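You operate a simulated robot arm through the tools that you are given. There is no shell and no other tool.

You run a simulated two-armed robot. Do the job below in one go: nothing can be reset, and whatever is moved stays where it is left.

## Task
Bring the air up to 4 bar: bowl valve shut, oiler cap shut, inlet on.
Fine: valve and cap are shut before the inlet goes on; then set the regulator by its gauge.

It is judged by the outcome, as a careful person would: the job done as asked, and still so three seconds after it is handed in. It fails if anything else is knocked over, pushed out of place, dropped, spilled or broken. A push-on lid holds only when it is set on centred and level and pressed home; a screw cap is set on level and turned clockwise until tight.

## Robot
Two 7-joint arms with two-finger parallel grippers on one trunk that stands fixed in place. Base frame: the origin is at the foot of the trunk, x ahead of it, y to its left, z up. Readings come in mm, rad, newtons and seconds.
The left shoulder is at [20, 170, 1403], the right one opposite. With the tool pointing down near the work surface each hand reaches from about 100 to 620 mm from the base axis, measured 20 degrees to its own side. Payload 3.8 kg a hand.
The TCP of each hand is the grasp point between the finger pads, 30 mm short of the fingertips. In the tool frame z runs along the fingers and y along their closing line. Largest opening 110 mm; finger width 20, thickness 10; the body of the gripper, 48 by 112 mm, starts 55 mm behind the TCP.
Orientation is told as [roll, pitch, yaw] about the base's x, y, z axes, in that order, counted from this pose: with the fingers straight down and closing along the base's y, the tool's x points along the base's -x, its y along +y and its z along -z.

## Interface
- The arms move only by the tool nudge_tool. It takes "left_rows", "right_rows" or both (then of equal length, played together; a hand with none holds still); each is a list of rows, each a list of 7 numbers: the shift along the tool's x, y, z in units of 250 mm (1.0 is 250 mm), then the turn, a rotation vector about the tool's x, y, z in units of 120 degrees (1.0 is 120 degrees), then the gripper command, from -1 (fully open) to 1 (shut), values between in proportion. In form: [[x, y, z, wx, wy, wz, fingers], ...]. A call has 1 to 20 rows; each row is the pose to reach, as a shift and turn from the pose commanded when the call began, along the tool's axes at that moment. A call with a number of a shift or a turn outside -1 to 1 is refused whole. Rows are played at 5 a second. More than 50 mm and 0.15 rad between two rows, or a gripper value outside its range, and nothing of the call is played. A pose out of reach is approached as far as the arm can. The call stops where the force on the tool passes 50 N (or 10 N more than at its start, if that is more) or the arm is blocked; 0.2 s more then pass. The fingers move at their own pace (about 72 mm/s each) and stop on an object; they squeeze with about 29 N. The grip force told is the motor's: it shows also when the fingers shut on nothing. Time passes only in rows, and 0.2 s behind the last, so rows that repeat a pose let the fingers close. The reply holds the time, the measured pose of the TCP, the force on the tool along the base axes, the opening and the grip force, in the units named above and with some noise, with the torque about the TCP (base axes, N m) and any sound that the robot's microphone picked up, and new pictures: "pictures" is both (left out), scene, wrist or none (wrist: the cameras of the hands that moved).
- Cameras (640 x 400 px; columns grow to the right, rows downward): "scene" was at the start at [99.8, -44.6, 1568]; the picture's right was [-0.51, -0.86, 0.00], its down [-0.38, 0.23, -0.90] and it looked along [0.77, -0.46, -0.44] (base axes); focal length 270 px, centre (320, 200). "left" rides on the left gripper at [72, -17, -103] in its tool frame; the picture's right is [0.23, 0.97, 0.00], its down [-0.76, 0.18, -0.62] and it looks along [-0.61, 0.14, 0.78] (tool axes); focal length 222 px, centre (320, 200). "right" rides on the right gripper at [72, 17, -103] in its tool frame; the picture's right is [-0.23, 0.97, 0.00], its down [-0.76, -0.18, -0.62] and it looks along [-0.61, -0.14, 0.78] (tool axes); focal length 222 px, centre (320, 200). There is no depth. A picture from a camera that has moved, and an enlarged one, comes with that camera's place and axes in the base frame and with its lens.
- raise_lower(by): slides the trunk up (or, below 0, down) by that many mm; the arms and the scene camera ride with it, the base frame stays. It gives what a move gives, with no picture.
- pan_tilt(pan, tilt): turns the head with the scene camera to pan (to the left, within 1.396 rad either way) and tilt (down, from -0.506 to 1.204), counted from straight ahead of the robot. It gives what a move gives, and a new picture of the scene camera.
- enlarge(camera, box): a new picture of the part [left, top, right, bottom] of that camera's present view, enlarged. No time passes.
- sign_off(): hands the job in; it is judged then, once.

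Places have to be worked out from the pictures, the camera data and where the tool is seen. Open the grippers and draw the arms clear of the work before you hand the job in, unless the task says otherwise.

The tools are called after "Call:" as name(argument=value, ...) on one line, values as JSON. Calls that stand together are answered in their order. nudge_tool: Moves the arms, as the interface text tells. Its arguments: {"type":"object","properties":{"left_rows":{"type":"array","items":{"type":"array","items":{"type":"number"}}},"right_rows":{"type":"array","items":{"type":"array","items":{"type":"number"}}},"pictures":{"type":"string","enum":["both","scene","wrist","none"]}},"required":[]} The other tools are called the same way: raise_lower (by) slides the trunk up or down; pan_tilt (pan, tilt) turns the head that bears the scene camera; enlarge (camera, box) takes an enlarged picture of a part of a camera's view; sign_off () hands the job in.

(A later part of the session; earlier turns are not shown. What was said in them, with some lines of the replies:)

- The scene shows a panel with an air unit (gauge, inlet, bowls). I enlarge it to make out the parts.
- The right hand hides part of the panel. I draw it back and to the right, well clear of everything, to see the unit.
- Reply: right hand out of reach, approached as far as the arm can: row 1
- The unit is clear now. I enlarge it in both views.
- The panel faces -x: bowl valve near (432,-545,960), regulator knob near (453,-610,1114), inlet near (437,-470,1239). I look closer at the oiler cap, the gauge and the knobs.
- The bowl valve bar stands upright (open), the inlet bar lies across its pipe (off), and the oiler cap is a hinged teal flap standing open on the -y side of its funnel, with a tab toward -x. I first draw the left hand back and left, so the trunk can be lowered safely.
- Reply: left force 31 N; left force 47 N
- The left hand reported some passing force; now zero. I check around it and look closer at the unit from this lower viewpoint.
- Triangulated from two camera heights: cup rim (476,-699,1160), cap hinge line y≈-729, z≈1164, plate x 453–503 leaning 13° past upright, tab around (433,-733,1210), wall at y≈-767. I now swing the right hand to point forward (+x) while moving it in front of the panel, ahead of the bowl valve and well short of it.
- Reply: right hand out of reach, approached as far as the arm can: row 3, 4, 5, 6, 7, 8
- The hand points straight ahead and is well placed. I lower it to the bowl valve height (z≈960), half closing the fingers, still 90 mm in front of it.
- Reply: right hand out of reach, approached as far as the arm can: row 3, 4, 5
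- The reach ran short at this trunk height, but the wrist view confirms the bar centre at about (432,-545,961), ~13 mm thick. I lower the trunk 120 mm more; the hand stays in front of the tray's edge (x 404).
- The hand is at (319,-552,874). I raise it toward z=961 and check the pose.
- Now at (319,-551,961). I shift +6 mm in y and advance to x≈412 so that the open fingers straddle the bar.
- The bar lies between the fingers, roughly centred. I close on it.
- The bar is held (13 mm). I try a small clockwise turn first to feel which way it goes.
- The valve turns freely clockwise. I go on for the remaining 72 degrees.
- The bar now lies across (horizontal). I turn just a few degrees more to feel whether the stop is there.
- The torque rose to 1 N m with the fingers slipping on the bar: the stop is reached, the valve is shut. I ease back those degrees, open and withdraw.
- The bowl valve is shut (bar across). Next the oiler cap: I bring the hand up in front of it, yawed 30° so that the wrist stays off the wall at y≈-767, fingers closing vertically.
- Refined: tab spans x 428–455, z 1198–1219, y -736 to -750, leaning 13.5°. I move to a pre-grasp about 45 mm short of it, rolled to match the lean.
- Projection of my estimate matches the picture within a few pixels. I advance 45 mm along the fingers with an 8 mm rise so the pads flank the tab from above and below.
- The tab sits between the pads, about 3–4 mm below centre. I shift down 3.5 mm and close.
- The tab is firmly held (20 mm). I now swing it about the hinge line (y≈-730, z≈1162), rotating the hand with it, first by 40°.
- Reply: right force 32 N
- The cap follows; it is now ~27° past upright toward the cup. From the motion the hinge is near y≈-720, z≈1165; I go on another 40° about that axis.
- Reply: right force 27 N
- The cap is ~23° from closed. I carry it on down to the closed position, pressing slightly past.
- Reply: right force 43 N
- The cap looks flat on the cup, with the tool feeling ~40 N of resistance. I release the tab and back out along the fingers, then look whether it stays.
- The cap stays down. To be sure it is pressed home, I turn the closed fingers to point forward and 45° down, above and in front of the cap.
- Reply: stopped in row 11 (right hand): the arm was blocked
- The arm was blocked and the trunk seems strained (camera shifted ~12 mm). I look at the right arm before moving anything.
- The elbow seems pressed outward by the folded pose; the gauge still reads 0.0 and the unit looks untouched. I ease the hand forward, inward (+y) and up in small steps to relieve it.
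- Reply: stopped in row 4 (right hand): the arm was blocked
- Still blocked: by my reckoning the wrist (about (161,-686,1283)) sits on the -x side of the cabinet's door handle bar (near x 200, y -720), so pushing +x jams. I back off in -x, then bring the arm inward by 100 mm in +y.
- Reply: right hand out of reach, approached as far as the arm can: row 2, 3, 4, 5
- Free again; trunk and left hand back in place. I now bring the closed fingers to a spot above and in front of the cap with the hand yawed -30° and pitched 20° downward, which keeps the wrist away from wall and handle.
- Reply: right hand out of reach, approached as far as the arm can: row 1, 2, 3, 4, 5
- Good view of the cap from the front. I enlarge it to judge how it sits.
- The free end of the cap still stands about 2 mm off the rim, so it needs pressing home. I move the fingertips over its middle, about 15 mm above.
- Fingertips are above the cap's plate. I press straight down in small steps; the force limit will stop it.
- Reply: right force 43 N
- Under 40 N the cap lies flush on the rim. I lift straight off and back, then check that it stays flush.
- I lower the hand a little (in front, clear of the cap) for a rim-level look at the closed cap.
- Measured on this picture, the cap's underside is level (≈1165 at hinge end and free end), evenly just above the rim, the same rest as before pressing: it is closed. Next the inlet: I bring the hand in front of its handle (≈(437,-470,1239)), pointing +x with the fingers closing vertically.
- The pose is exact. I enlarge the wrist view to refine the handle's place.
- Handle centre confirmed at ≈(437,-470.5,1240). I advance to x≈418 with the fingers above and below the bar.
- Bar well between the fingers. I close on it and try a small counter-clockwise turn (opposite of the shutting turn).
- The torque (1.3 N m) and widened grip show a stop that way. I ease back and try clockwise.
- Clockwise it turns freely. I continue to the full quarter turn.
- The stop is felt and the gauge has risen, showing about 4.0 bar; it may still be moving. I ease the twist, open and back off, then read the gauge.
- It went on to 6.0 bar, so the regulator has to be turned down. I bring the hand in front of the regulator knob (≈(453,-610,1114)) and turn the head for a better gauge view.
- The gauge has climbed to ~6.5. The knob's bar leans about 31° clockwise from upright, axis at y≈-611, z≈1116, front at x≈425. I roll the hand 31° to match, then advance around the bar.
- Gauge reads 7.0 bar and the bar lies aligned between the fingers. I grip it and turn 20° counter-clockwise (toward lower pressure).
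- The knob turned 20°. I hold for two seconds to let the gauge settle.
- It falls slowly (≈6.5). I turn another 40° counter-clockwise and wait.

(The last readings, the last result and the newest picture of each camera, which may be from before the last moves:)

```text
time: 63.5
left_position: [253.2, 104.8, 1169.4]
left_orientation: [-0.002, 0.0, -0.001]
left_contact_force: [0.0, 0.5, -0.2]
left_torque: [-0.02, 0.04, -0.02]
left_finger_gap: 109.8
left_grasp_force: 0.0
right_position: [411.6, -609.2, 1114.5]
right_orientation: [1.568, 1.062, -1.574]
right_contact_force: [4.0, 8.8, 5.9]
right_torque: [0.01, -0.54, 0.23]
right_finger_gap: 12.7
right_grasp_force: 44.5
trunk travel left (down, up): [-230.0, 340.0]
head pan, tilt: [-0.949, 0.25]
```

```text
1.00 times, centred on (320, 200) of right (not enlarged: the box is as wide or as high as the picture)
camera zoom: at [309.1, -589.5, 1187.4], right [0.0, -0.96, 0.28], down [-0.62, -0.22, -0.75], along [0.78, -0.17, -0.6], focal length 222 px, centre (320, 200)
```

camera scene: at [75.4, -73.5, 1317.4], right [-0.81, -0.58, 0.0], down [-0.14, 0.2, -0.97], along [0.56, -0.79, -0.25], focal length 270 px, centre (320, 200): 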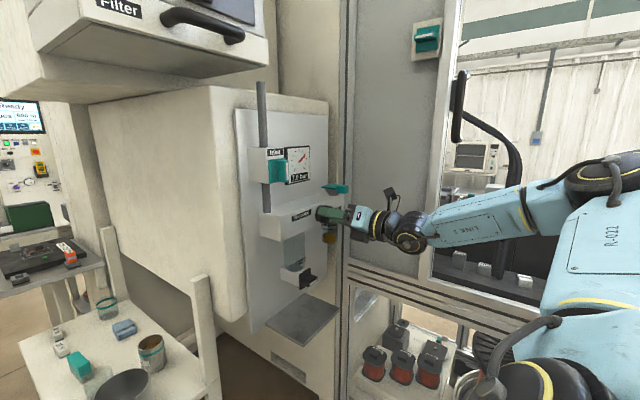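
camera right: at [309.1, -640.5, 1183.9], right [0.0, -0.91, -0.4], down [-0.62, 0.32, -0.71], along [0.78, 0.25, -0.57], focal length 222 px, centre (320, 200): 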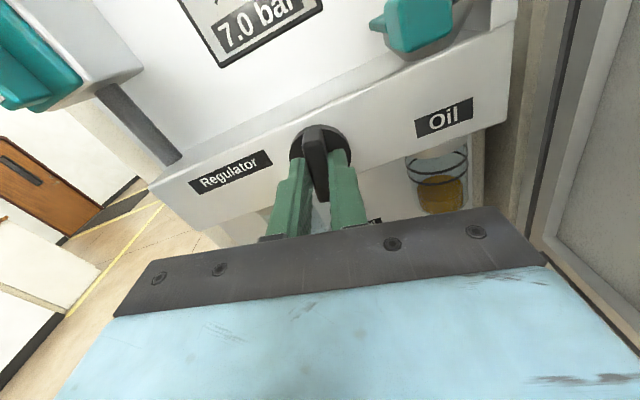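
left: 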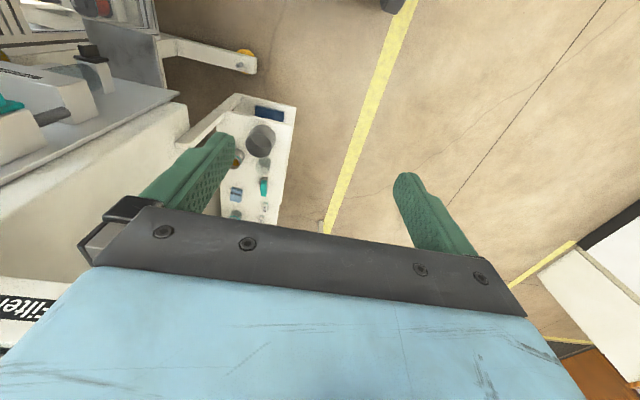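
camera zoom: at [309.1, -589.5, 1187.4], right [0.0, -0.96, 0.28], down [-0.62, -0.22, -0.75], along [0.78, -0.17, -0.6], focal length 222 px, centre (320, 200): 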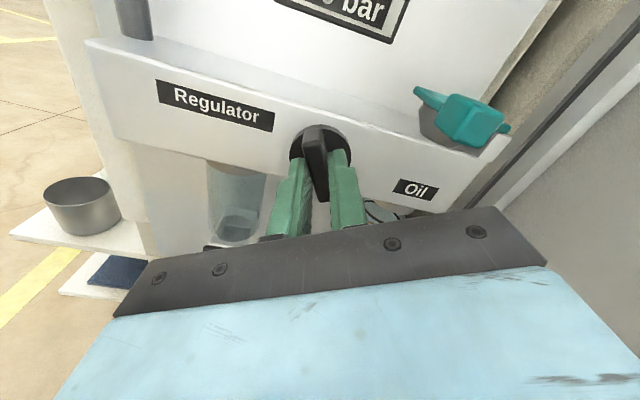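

Around 5 and perhaps still falling; I hold two seconds more.

Call:
nudge_tool(right_rows=[[0, 0, 0, 0, 0, 0, 1], [0, 0, 0, 0, 0, 0, 1], [0, 0, 0, 0, 0, 0, 1], [0, 0, 0, 0, 0, 0, 1], [0, 0, 0, 0, 0, 0, 1], [0, 0, 0, 0, 0, 0, 1], [0, 0, 0, 0, 0, 0, 1], [0, 0, 0, 0, 0, 0, 1], [0, 0, 0, 0, 0, 0, 1], [0, 0, 0, 0, 0, 0, 1]], pictures="none")

Call:
enlarge(camera="scene", box=[279, 140, 319, 165])

```text
time: 65.7
left_position: [252.5, 104.5, 1168.0]
left_orientation: [-0.002, 0.002, 0.001]
left_contact_force: [-0.1, 0.0, 0.3]
left_torque: [-0.03, 0.02, -0.03]
left_finger_gap: 110.1
left_grasp_force: 0.1
right_position: [411.6, -609.3, 1116.1]
right_orientation: [1.566, 1.064, -1.575]
right_contact_force: [3.6, 10.7, 5.2]
right_torque: [-0.01, -0.3, 0.18]
right_finger_gap: 12.9
right_grasp_force: 44.8
trunk travel left (down, up): [-230.0, 340.0]
head pan, tilt: [-0.949, 0.25]
```

```text
16.00 times, centred on (299, 152) of scene
camera zoom: at [75.6, -71.6, 1317.5], right [-0.81, -0.58, 0.0], down [-0.14, 0.2, -0.97], along [0.56, -0.79, -0.25], focal length 4324 px, centre (656, 960)
```

zoom: 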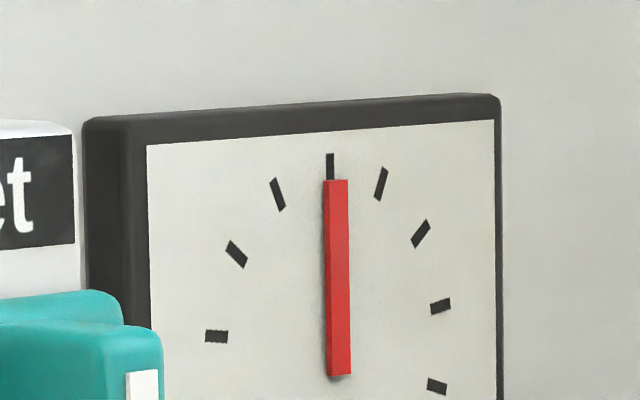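

The gauge settled at about 5.0, some 27° per bar. I turn another 27° counter-clockwise and let it settle.

Call:
nudge_tool(right_rows=[[0, 0, 0, 0, 0, -0.056, 1], [0, 0, 0, 0, 0, -0.112, 1], [0, 0, 0, 0, 0, -0.168, 1], [0, 0, 0, 0, 0, -0.225, 1], [0, 0, 0, 0, 0, -0.225, 1], [0, 0, 0, 0, 0, -0.225, 1], [0, 0, 0, 0, 0, -0.225, 1], [0, 0, 0, 0, 0, -0.225, 1], [0, 0, 0, 0, 0, -0.225, 1], [0, 0, 0, 0, 0, -0.225, 1], [0, 0, 0, 0, 0, -0.225, 1], [0, 0, 0, 0, 0, -0.225, 1], [0, 0, 0, 0, 0, -0.225, 1], [0, 0, 0, 0, 0, -0.225, 1], [0, 0, 0, 0, 0, -0.225, 1], [0, 0, 0, 0, 0, -0.225, 1], [0, 0, 0, 0, 0, -0.225, 1], [0, 0, 0, 0, 0, -0.225, 1], [0, 0, 0, 0, 0, -0.225, 1], [0, 0, 0, 0, 0, -0.225, 1]], pictures="none")

Call:
enlarge(camera="scene", box=[279, 140, 327, 170])

Call:
enlarge(camera="scene", box=[255, 130, 351, 190])

```text
time: 69.9
left_position: [251.5, 104.8, 1170.1]
left_orientation: [-0.002, 0.001, 0.0]
left_contact_force: [-0.2, -0.1, 0.3]
left_torque: [0.0, 0.01, -0.01]
left_finger_gap: 110.2
left_grasp_force: 0.0
right_position: [411.9, -610.1, 1115.2]
right_orientation: [1.566, 0.592, -1.573]
right_contact_force: [2.9, 15.9, -1.3]
right_torque: [0.02, -0.3, 0.46]
right_finger_gap: 13.0
right_grasp_force: 45.3
trunk travel left (down, up): [-230.0, 340.0]
head pan, tilt: [-0.949, 0.25]
```

```text
13.33 times, centred on (303, 155) of scene
camera zoom: at [75.9, -71.3, 1317.5], right [-0.81, -0.58, 0.0], down [-0.14, 0.2, -0.97], along [0.56, -0.79, -0.25], focal length 3603 px, centre (547, 800)
```

zoom: 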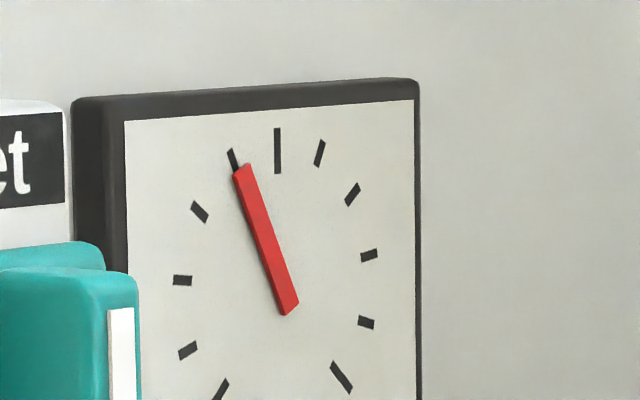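

```text
6.67 times, centred on (303, 160) of scene
camera zoom: at [75.9, -71.3, 1317.5], right [-0.81, -0.58, 0.0], down [-0.14, 0.2, -0.97], along [0.56, -0.79, -0.25], focal length 1802 px, centre (433, 467)
```

zoom: 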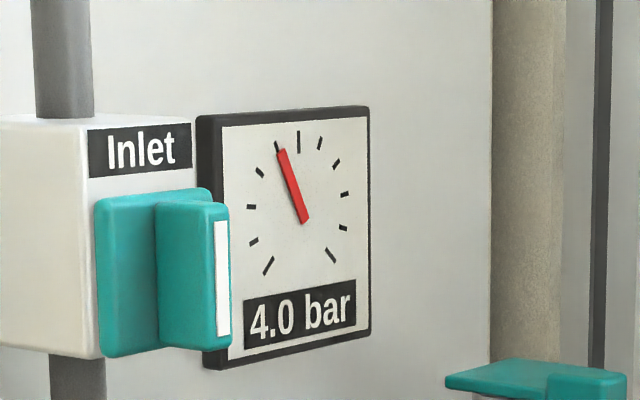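

Needle is on the 4 tick and the display reads 4.0. I open the fingers gently and withdraw straight back, then re-read the gauge.

Call:
nudge_tool(right_rows=[[0, 0, 0, 0, 0, 0, 0.6], [0, 0, 0, 0, 0, 0, 0.3], [0, 0, 0, 0, 0, 0, 0.1], [0, 0, -0.1, 0, 0, 0, 0.1], [0, 0, -0.22, 0, 0, 0, 0.1], [0, 0, -0.34, 0, 0, 0, 0.1], [0, 0, -0.34, 0, 0, 0, 0.1], [0, 0, -0.34, 0, 0, 0, 0.1], [0, 0, -0.34, 0, 0, 0, 0.1], [0, 0, -0.34, 0, 0, 0, 0.1]], pictures="both")

Call:
enlarge(camera="scene", box=[279, 145, 319, 170])

Call:
enlarge(camera="scene", box=[255, 130, 383, 210])

```text
time: 72.1
left_position: [252.7, 103.9, 1170.9]
left_orientation: [0.0, -0.001, 0.001]
left_contact_force: [0.5, -0.3, 0.0]
left_torque: [0.01, 0.03, 0.02]
left_finger_gap: 110.2
left_grasp_force: 0.0
right_position: [328.6, -611.5, 1114.6]
right_orientation: [1.568, 0.59, -1.572]
right_contact_force: [-1.0, 1.0, 0.3]
right_torque: [0.0, 0.0, 0.02]
right_finger_gap: 49.4
right_grasp_force: 0.1
trunk travel left (down, up): [-230.0, 340.0]
head pan, tilt: [-0.949, 0.25]
camera scene: at [75.4, -73.5, 1317.4], right [-0.81, -0.58, 0.0], down [-0.14, 0.2, -0.97], along [0.56, -0.79, -0.25], focal length 270 px, centre (320, 200)
camera right: at [223.6, -560.4, 1169.7], right [0.0, -0.73, 0.68], down [-0.62, -0.53, -0.57], along [0.78, -0.42, -0.46], focal length 222 px, centre (320, 200)
```

scene: 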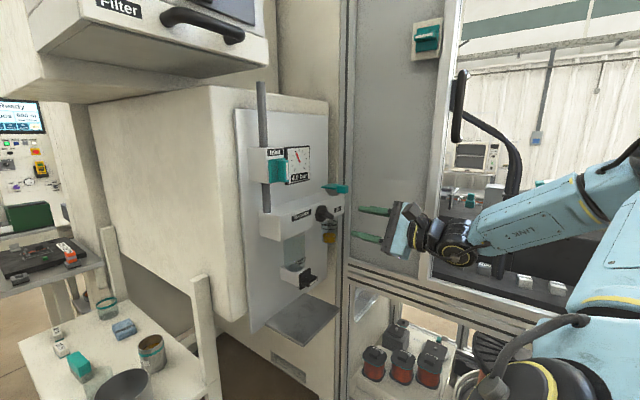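
right: 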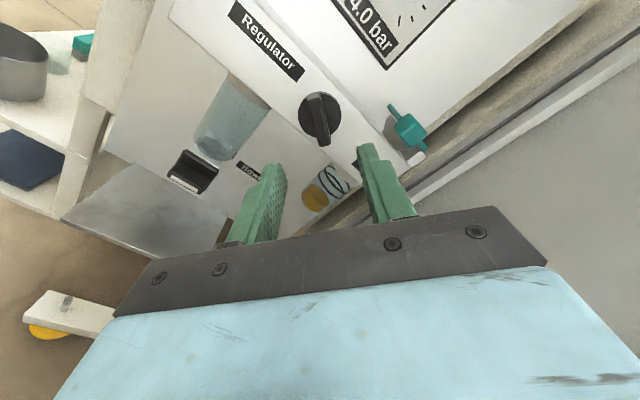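

```text
16.00 times, centred on (299, 158) of scene
camera zoom: at [75.4, -73.5, 1317.4], right [-0.81, -0.58, 0.0], down [-0.14, 0.2, -0.97], along [0.56, -0.79, -0.25], focal length 4324 px, centre (656, 880)
```

zoom: 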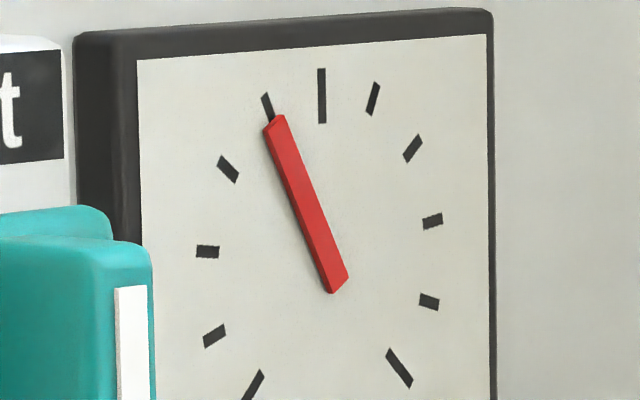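

```text
5.00 times, centred on (319, 170) of scene
camera zoom: at [75.4, -73.5, 1317.4], right [-0.81, -0.58, 0.0], down [-0.14, 0.2, -0.97], along [0.56, -0.79, -0.25], focal length 1351 px, centre (325, 350)
```

zoom: 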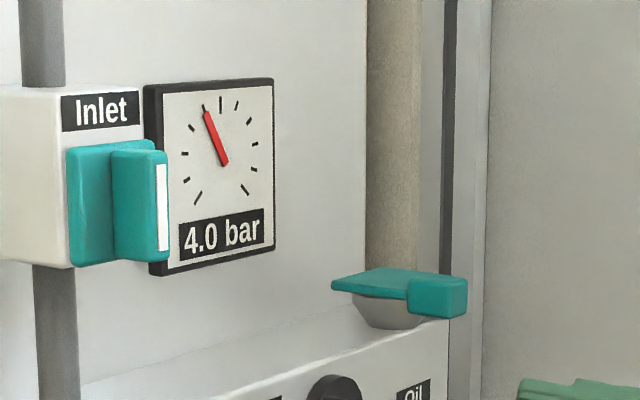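

Everything holds at a displayed 4.0, but the display steps by 0.5 and the needle may sit slightly under 4 in this oblique view. I bring the wrist camera, upright, in front of the gauge for a frontal reading.

Call:
nudge_tool(right_rows=[[0.06, 0.035, 0.008, 0, 0, 0.0584, 0], [0.12, 0.07, 0.016, 0, 0, 0.1168, -0.3], [0.181, 0.104, 0.024, 0, 0, 0.175, -0.3], [0.241, 0.139, 0.032, 0, 0, 0.2335, -0.3], [0.301, 0.174, 0.04, 0, 0, 0.292, -0.3], [0.361, 0.2085, 0.048, 0, 0, 0.35, -0.3], [0.422, 0.243, 0.056, 0, 0, 0.4086, -0.3], [0.482, 0.278, 0.064, 0, 0, 0.467, -0.3], [0.482, 0.278, 0.064, 0, 0, 0.467, -0.3]], pictures="wrist")

Call:
enlarge(camera="right", box=[260, 0, 388, 80])

```text
time: 74.1
left_position: [253.5, 103.4, 1169.1]
left_orientation: [-0.001, -0.001, 0.0]
left_contact_force: [0.7, -0.1, 0.2]
left_torque: [-0.02, -0.02, -0.04]
left_finger_gap: 109.9
left_grasp_force: 0.1
right_position: [342.4, -549.7, 1241.2]
right_orientation: [-0.464, 1.568, 2.678]
right_contact_force: [-0.8, 0.1, 0.3]
right_torque: [0.03, -0.01, -0.01]
right_finger_gap: 71.5
right_grasp_force: 0.1
trunk travel left (down, up): [-230.0, 340.0]
head pan, tilt: [-0.949, 0.25]
camera right: at [238.9, -566.8, 1312.5], right [0.0, -0.97, -0.23], down [-0.63, 0.18, -0.76], along [0.78, 0.14, -0.61], focal length 222 px, centre (320, 200)
```

right: 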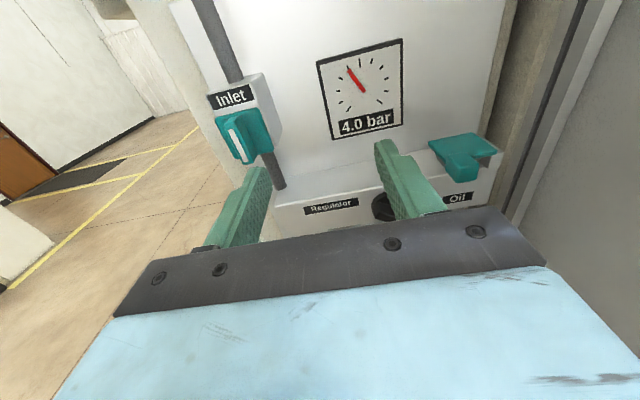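

```text
5.00 times, centred on (324, 40) of right
camera zoom: at [238.9, -566.8, 1312.5], right [0.0, -0.97, -0.23], down [-0.63, 0.18, -0.76], along [0.78, 0.14, -0.61], focal length 1111 px, centre (300, 1000)
```

zoom: 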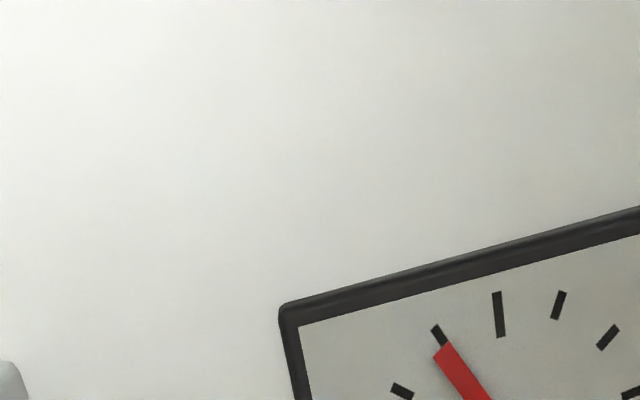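

A nearly frontal view. I enlarge just the dial.

Call:
enlarge(camera="right", box=[304, 40, 416, 110])

Call:
enlarge(camera="right", box=[328, 50, 400, 95])

Call:
enlarge(camera="right", box=[410, 110, 522, 180])

```text
5.71 times, centred on (360, 75) of right
camera zoom: at [238.9, -566.8, 1312.5], right [0.0, -0.97, -0.23], down [-0.63, 0.18, -0.76], along [0.78, 0.14, -0.61], focal length 1269 px, centre (91, 914)
```

zoom: 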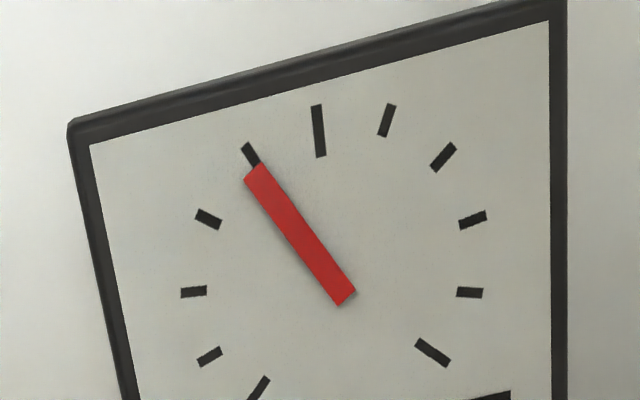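

```text
8.89 times, centred on (364, 72) of right
camera zoom: at [238.9, -566.8, 1312.5], right [0.0, -0.97, -0.23], down [-0.63, 0.18, -0.76], along [0.78, 0.14, -0.61], focal length 1974 px, centre (-71, 1333)
```

zoom: 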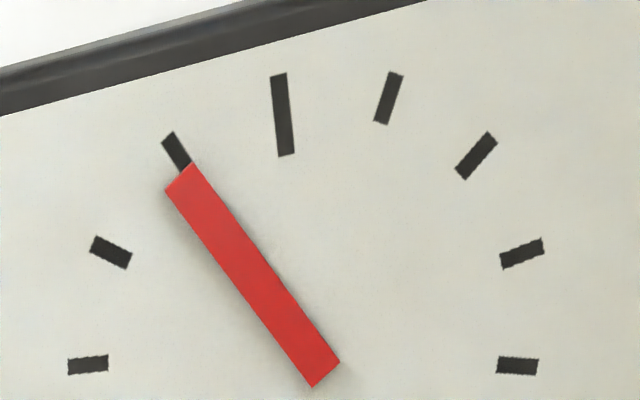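

```text
5.71 times, centred on (466, 145) of right
camera zoom: at [238.9, -566.8, 1312.5], right [0.0, -0.97, -0.23], down [-0.63, 0.18, -0.76], along [0.78, 0.14, -0.61], focal length 1269 px, centre (-514, 514)
```

zoom: 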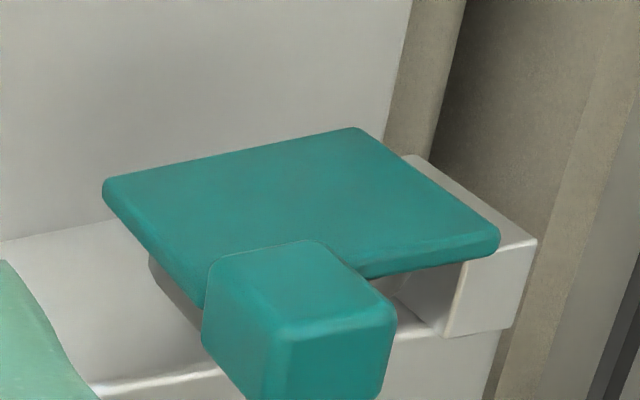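

In this frontal view the needle stands ~2.5° below the 4 tick (≈3.9 bar). I wait two seconds here to be sure it has settled before trimming.

Call:
nudge_tool(right_rows=[[0, 0, 0, 0, 0, 0, -0.3], [0, 0, 0, 0, 0, 0, -0.3], [0, 0, 0, 0, 0, 0, -0.3], [0, 0, 0, 0, 0, 0, -0.3], [0, 0, 0, 0, 0, 0, -0.3], [0, 0, 0, 0, 0, 0, -0.3], [0, 0, 0, 0, 0, 0, -0.3], [0, 0, 0, 0, 0, 0, -0.3], [0, 0, 0, 0, 0, 0, -0.3], [0, 0, 0, 0, 0, 0, -0.3]], pictures="none")

Call:
enlarge(camera="right", box=[328, 50, 400, 95])

Call:
enlarge(camera="scene", box=[279, 145, 319, 170])

```text
time: 76.3
left_position: [252.9, 102.6, 1169.6]
left_orientation: [0.0, 0.0, 0.0]
left_contact_force: [-0.1, -0.3, -0.5]
left_torque: [-0.02, -0.02, -0.02]
left_finger_gap: 109.9
left_grasp_force: 0.1
right_position: [342.1, -549.5, 1240.0]
right_orientation: [0.02, 1.568, -3.118]
right_contact_force: [-0.3, -0.3, -0.3]
right_torque: [0.0, 0.01, 0.02]
right_finger_gap: 71.5
right_grasp_force: 0.0
trunk travel left (down, up): [-230.0, 340.0]
head pan, tilt: [-0.949, 0.25]
```

```text
8.89 times, centred on (364, 72) of right
camera zoom: at [238.8, -566.8, 1312.5], right [0.0, -0.97, -0.23], down [-0.63, 0.18, -0.76], along [0.78, 0.14, -0.61], focal length 1974 px, centre (-71, 1333)
```

zoom: 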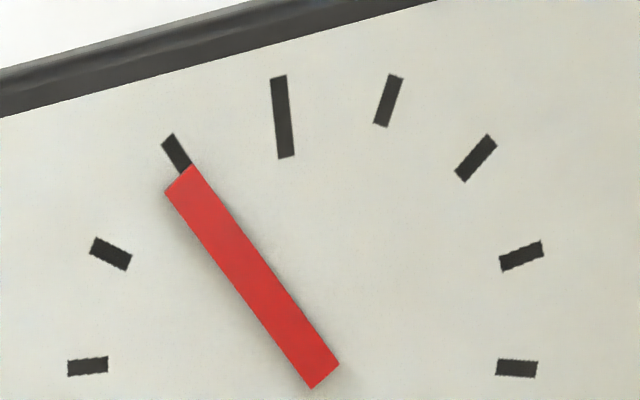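

```text
16.00 times, centred on (299, 158) of scene
camera zoom: at [75.5, -73.5, 1317.4], right [-0.81, -0.58, 0.0], down [-0.14, 0.2, -0.97], along [0.56, -0.79, -0.25], focal length 4324 px, centre (656, 880)
```

zoom: 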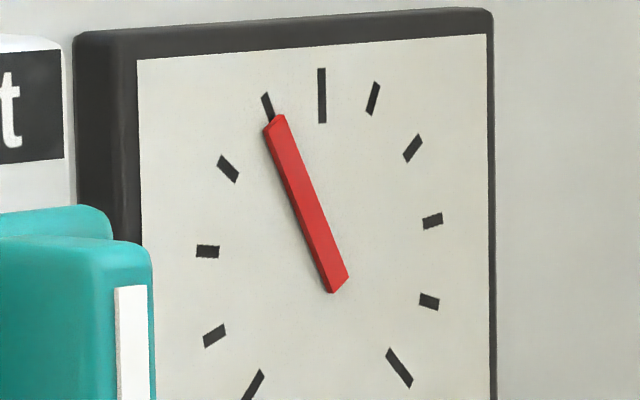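

Steady at ≈3.87–3.9. I return to the knob, at the same angle where I let go, to trim it up by about 3°.

Call:
nudge_tool(right_rows=[[-0.063, 0.03, -0.02, 0, 0, -0.0584, 0.1], [-0.126, 0.061, -0.03, 0, 0, -0.1168, 0.1], [-0.19, 0.092, -0.04, 0, 0, -0.175, 0.1], [-0.253, 0.1225, -0.05, 0, 0, -0.2335, 0.1], [-0.316, 0.153, -0.052, 0, 0, -0.292, 0.1], [-0.38, 0.184, -0.054, 0, 0, -0.35, 0.1], [-0.443, 0.214, -0.054, 0, 0, -0.4086, 0.1], [-0.503, 0.247, -0.054, 0, 0, -0.467, 0.1], [-0.503, 0.247, -0.054, 0, 0, -0.467, 0.1]], pictures="wrist")

Call:
enlarge(camera="right", box=[240, 60, 400, 160])

```text
time: 78.3
left_position: [252.8, 103.1, 1169.8]
left_orientation: [0.0, -0.001, -0.001]
left_contact_force: [-0.5, 0.0, -0.5]
left_torque: [-0.02, 0.05, 0.02]
left_finger_gap: 109.9
left_grasp_force: 0.1
right_position: [329.6, -611.9, 1113.8]
right_orientation: [1.567, 0.589, -1.572]
right_contact_force: [-0.2, 0.0, 0.6]
right_torque: [-0.05, 0.01, 0.0]
right_finger_gap: 49.9
right_grasp_force: 0.1
trunk travel left (down, up): [-230.0, 340.0]
head pan, tilt: [-0.949, 0.25]
camera right: at [225.3, -561.3, 1168.8], right [0.0, -0.73, 0.68], down [-0.62, -0.53, -0.57], along [0.78, -0.43, -0.46], focal length 222 px, centre (320, 200)
```

right: 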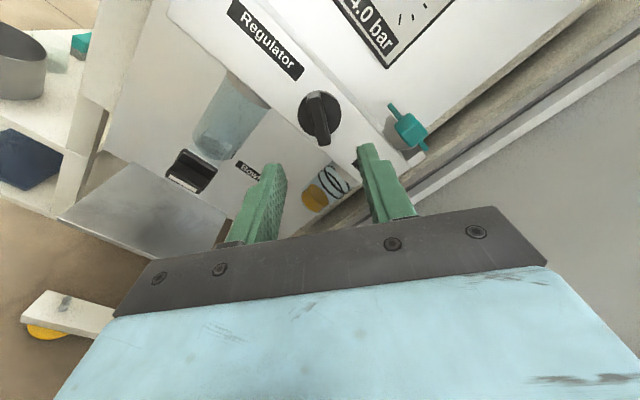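

```text
4.00 times, centred on (320, 110) of right
camera zoom: at [225.3, -561.3, 1168.8], right [0.0, -0.73, 0.68], down [-0.62, -0.53, -0.57], along [0.78, -0.43, -0.46], focal length 888 px, centre (320, 560)
```

zoom: 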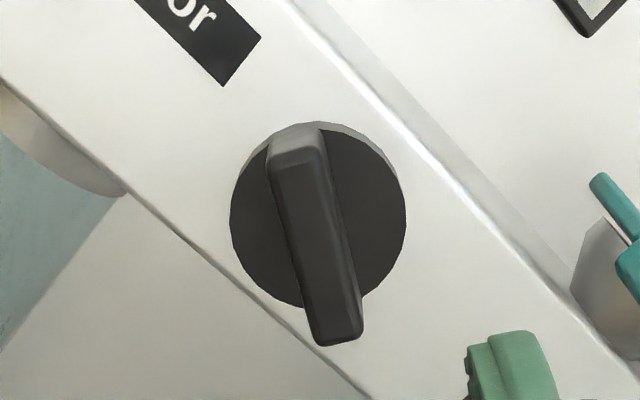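

The bar lines up with the hand. I advance, close, turn clockwise about 3.3°, then hold to let the gauge settle.

Call:
nudge_tool(right_rows=[[0.005, 0, 0.12, 0, 0, 0, 0.1], [0.005, 0, 0.24, 0, 0, 0, 0.1], [0.005, 0, 0.33, 0, 0, 0, 0.1], [0.005, 0, 0.33, 0, 0, 0, 0.6], [0.005, 0, 0.33, 0, 0, 0, 1], [0.005, 0, 0.33, 0, 0, 0, 1], [0.005, 0, 0.33, 0, 0, 0, 1], [0.005, 0, 0.33, 0, 0, 0.014, 1], [0.005, 0, 0.33, 0, 0, 0.0275, 1], [0.005, 0, 0.33, 0, 0, 0.0275, 1], [0.005, 0, 0.33, 0, 0, 0.0275, 1], [0.005, 0, 0.33, 0, 0, 0.0275, 1], [0.005, 0, 0.33, 0, 0, 0.0275, 1], [0.005, 0, 0.33, 0, 0, 0.0275, 1], [0.005, 0, 0.33, 0, 0, 0.0275, 1], [0.005, 0, 0.33, 0, 0, 0.0275, 1], [0.005, 0, 0.33, 0, 0, 0.0275, 1], [0.005, 0, 0.33, 0, 0, 0.0275, 1], [0.005, 0, 0.33, 0, 0, 0.0275, 1], [0.005, 0, 0.33, 0, 0, 0.0275, 1]], pictures="none")

Call:
enlarge(camera="scene", box=[279, 145, 319, 170])

```text
time: 82.5
left_position: [252.7, 103.5, 1169.7]
left_orientation: [0.0, 0.0, 0.001]
left_contact_force: [0.0, -0.9, 0.3]
left_torque: [-0.01, 0.0, 0.02]
left_finger_gap: 109.9
left_grasp_force: 0.1
right_position: [412.5, -611.3, 1114.9]
right_orientation: [1.568, 0.648, -1.573]
right_contact_force: [0.9, -1.4, 5.4]
right_torque: [0.03, -0.39, 0.06]
right_finger_gap: 12.8
right_grasp_force: 45.1
trunk travel left (down, up): [-230.0, 340.0]
head pan, tilt: [-0.949, 0.25]
```

```text
16.00 times, centred on (299, 158) of scene
camera zoom: at [75.2, -73.2, 1317.5], right [-0.81, -0.58, 0.0], down [-0.14, 0.2, -0.97], along [0.56, -0.79, -0.25], focal length 4324 px, centre (656, 880)
```

zoom: 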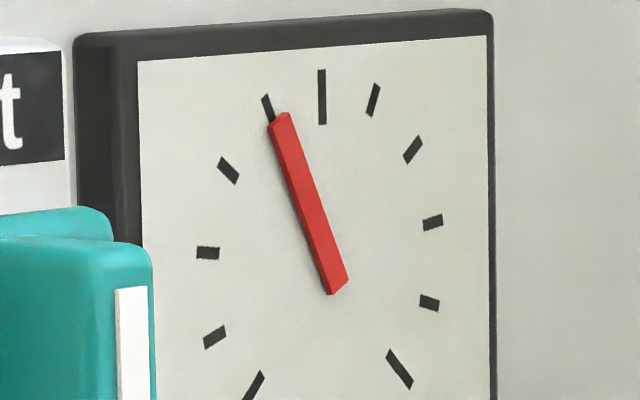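

Turned by 3.3°; the needle now sits on the 4 tick. I release, withdraw, and take the frontal reading again.

Call:
nudge_tool(right_rows=[[0, 0, 0, 0, 0, 0, 0.6], [0, 0, 0, 0, 0, 0, 0.3], [0, 0, 0, 0, 0, 0, 0.1], [0, 0, -0.12, 0, 0, 0, 0.1], [0, 0, -0.24, 0, 0, 0, 0.1], [0, 0, -0.33, 0, 0, 0, 0.1], [0.06, 0.035, -0.322, 0, 0, 0.055, 0], [0.12, 0.07, -0.314, 0, 0, 0.11, -0.3], [0.181, 0.104, -0.306, 0, 0, 0.165, -0.3], [0.241, 0.139, -0.298, 0, 0, 0.22, -0.3], [0.301, 0.174, -0.29, 0, 0, 0.275, -0.3], [0.361, 0.2085, -0.282, 0, 0, 0.33, -0.3], [0.422, 0.243, -0.274, 0, 0, 0.385, -0.3], [0.482, 0.278, -0.266, 0, 0, 0.44, -0.3], [0.482, 0.278, -0.266, 0, 0, 0.44, -0.3]], pictures="both")

Call:
enlarge(camera="right", box=[328, 50, 400, 95])

Call:
enlarge(camera="scene", box=[279, 145, 319, 170])

```text
time: 85.7
left_position: [252.3, 102.4, 1169.1]
left_orientation: [0.0, 0.0, 0.0]
left_contact_force: [0.4, 0.1, -0.2]
left_torque: [0.03, 0.05, 0.03]
left_finger_gap: 110.1
left_grasp_force: 0.1
right_position: [346.7, -556.1, 1242.5]
right_orientation: [-0.721, 1.568, 2.423]
right_contact_force: [0.5, -0.4, 0.8]
right_torque: [-0.01, 0.01, 0.02]
right_finger_gap: 71.5
right_grasp_force: 0.1
trunk travel left (down, up): [-230.0, 340.0]
head pan, tilt: [-0.949, 0.25]
camera scene: at [75.5, -73.7, 1317.4], right [-0.81, -0.58, 0.0], down [-0.14, 0.2, -0.97], along [0.56, -0.79, -0.25], focal length 270 px, centre (320, 200)
camera right: at [243.1, -573.7, 1315.9], right [0.0, -0.97, -0.23], down [-0.63, 0.18, -0.76], along [0.78, 0.14, -0.61], focal length 222 px, centre (320, 200)
```

scene: 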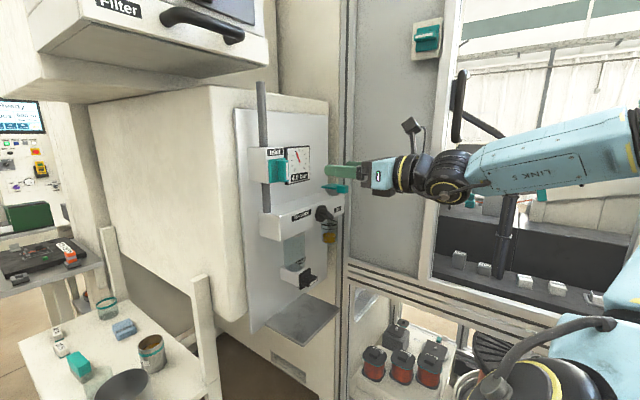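
right: 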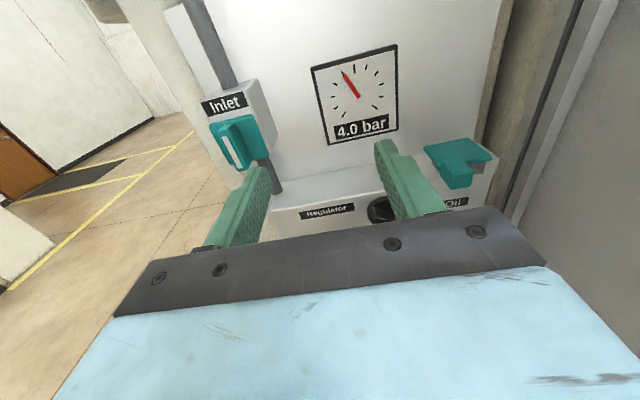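

```text
8.89 times, centred on (364, 72) of right
camera zoom: at [243.1, -573.7, 1315.9], right [0.0, -0.97, -0.23], down [-0.63, 0.18, -0.76], along [0.78, 0.14, -0.61], focal length 1974 px, centre (-71, 1333)
```

zoom: 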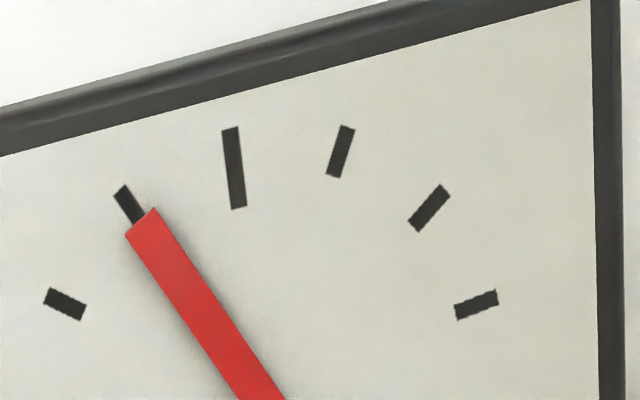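

```text
16.00 times, centred on (299, 158) of scene
camera zoom: at [75.5, -73.7, 1317.4], right [-0.81, -0.58, 0.0], down [-0.14, 0.2, -0.97], along [0.56, -0.79, -0.25], focal length 4324 px, centre (656, 880)
```

zoom: 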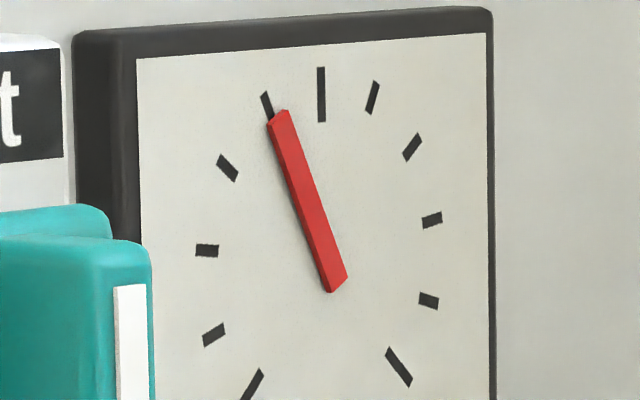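

Needle and tick look parallel now. One more enlargement of the whole dial to check, plus a look at the rest of the unit.

Call:
enlarge(camera="right", box=[308, 50, 404, 110])

Call:
enlarge(camera="scene", box=[250, 130, 360, 300])

```text
6.67 times, centred on (356, 80) of right
camera zoom: at [243.1, -573.7, 1315.9], right [0.0, -0.97, -0.23], down [-0.63, 0.18, -0.76], along [0.78, 0.14, -0.61], focal length 1481 px, centre (80, 1000)
```

zoom: 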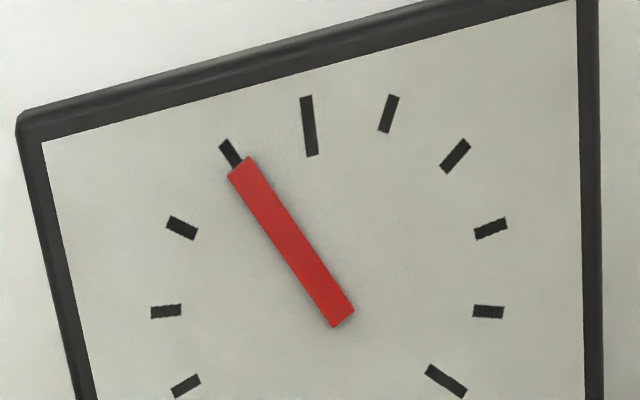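

```text
2.35 times, centred on (305, 215) of scene
camera zoom: at [75.5, -73.7, 1317.4], right [-0.81, -0.58, 0.0], down [-0.14, 0.2, -0.97], along [0.56, -0.79, -0.25], focal length 636 px, centre (355, 165)
```

zoom: 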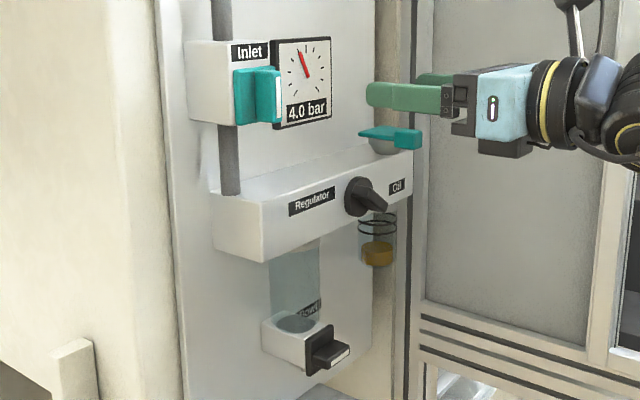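

The needle now lines up with the 4 tick (within a few tenths of a degree), display 4.0, inlet upright, bowl valve across, cap flat. I draw the right hand back from the panel and open it.

Call:
nudge_tool(right_rows=[[0, -0.04, -0.1, 0, 0, 0, -0.6], [0, -0.1, -0.2, 0, 0, 0, -1], [0, -0.18, -0.24, 0, 0, 0, -1], [0, -0.24, -0.26, 0, 0, 0, -1], [0, -0.24, -0.26, 0, 0, 0, -1], [0, -0.24, -0.26, 0, 0, 0, -1], [0, -0.24, -0.26, 0, 0, 0, -1]], pictures="both")

Call:
enlarge(camera="scene", box=[255, 130, 383, 210])

```text
time: 87.3
left_position: [253.5, 102.6, 1169.6]
left_orientation: [0.0, 0.0, 0.0]
left_contact_force: [0.6, -0.2, 0.0]
left_torque: [0.02, 0.01, 0.03]
left_finger_gap: 110.0
left_grasp_force: 0.1
right_position: [281.5, -497.6, 1243.0]
right_orientation: [-0.299, 1.567, 2.843]
right_contact_force: [0.4, 1.0, 0.1]
right_torque: [-0.02, -0.01, 0.02]
right_finger_gap: 109.7
right_grasp_force: 0.0
trunk travel left (down, up): [-230.0, 340.0]
head pan, tilt: [-0.949, 0.25]
camera scene: at [75.5, -73.5, 1317.4], right [-0.81, -0.58, 0.0], down [-0.14, 0.2, -0.97], along [0.56, -0.79, -0.25], focal length 270 px, centre (320, 200)
camera right: at [178.0, -514.5, 1315.5], right [0.0, -0.97, -0.23], down [-0.63, 0.18, -0.76], along [0.78, 0.14, -0.61], focal length 222 px, centre (320, 200)
```

scene: 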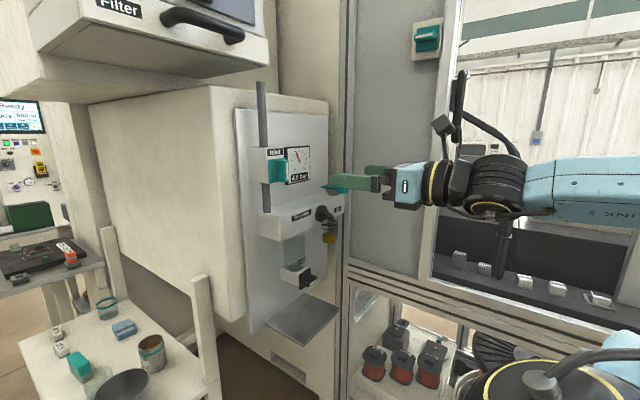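
right: 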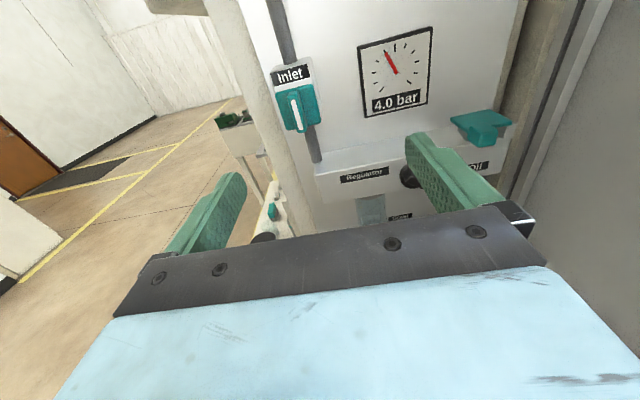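

```text
5.00 times, centred on (319, 170) of scene
camera zoom: at [75.5, -73.5, 1317.4], right [-0.81, -0.58, 0.0], down [-0.14, 0.2, -0.97], along [0.56, -0.79, -0.25], focal length 1351 px, centre (325, 350)
```

zoom: 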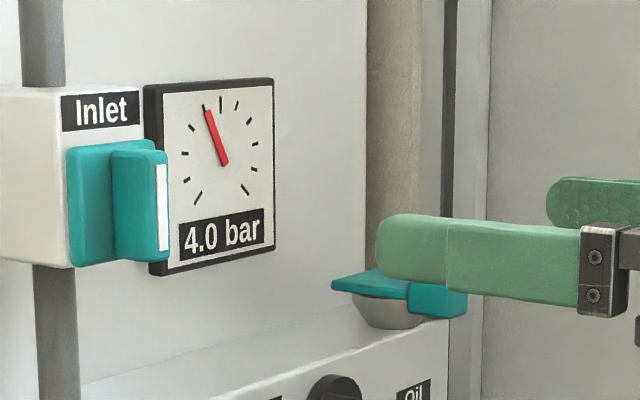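

The gauge holds steady at 4.0 bar; the bowl valve is shut, the oiler cap is closed and the inlet is on. Both hands are open and clear of the unit, so I hand the job in.

Call:
sign_off()

```text
The job is handed in.
```

The air is up and holding at 4.0 bar, with the bowl valve and oiler cap shut before the inlet went on. I handed the job in with both grippers open and clear of the panel.

- **Bowl valve:** turned a quarter turn clockwise until it met its stop; the bar now lies across.
- **Oiler cap:** swung down and pressed with about 40 N. It rests level with an even gap of about 2 mm above the cup rim. I heard no click, so I took this as its closed position because it came back to the same rest after pressing, and no sound was reported once the air was on.
- **Inlet:** turned a quarter turn clockwise to its stop. It would not turn the other way.
- **Regulator:** the gauge first rose to about 7 bar, so I turned the knob down. It settled near 3.9, so I trimmed it up about 3°. The needle now lines up with the 4 mark. The display only steps by 0.5, so I went by the needle.

While I was getting ready to press the cap, the right arm jammed, most likely against the cabinet's door handle. The trunk was pushed back about 12 mm for a few seconds until I backed the arm off, and it returned to place. The pictures afterwards show nothing moved, but I did not check the handle closely.
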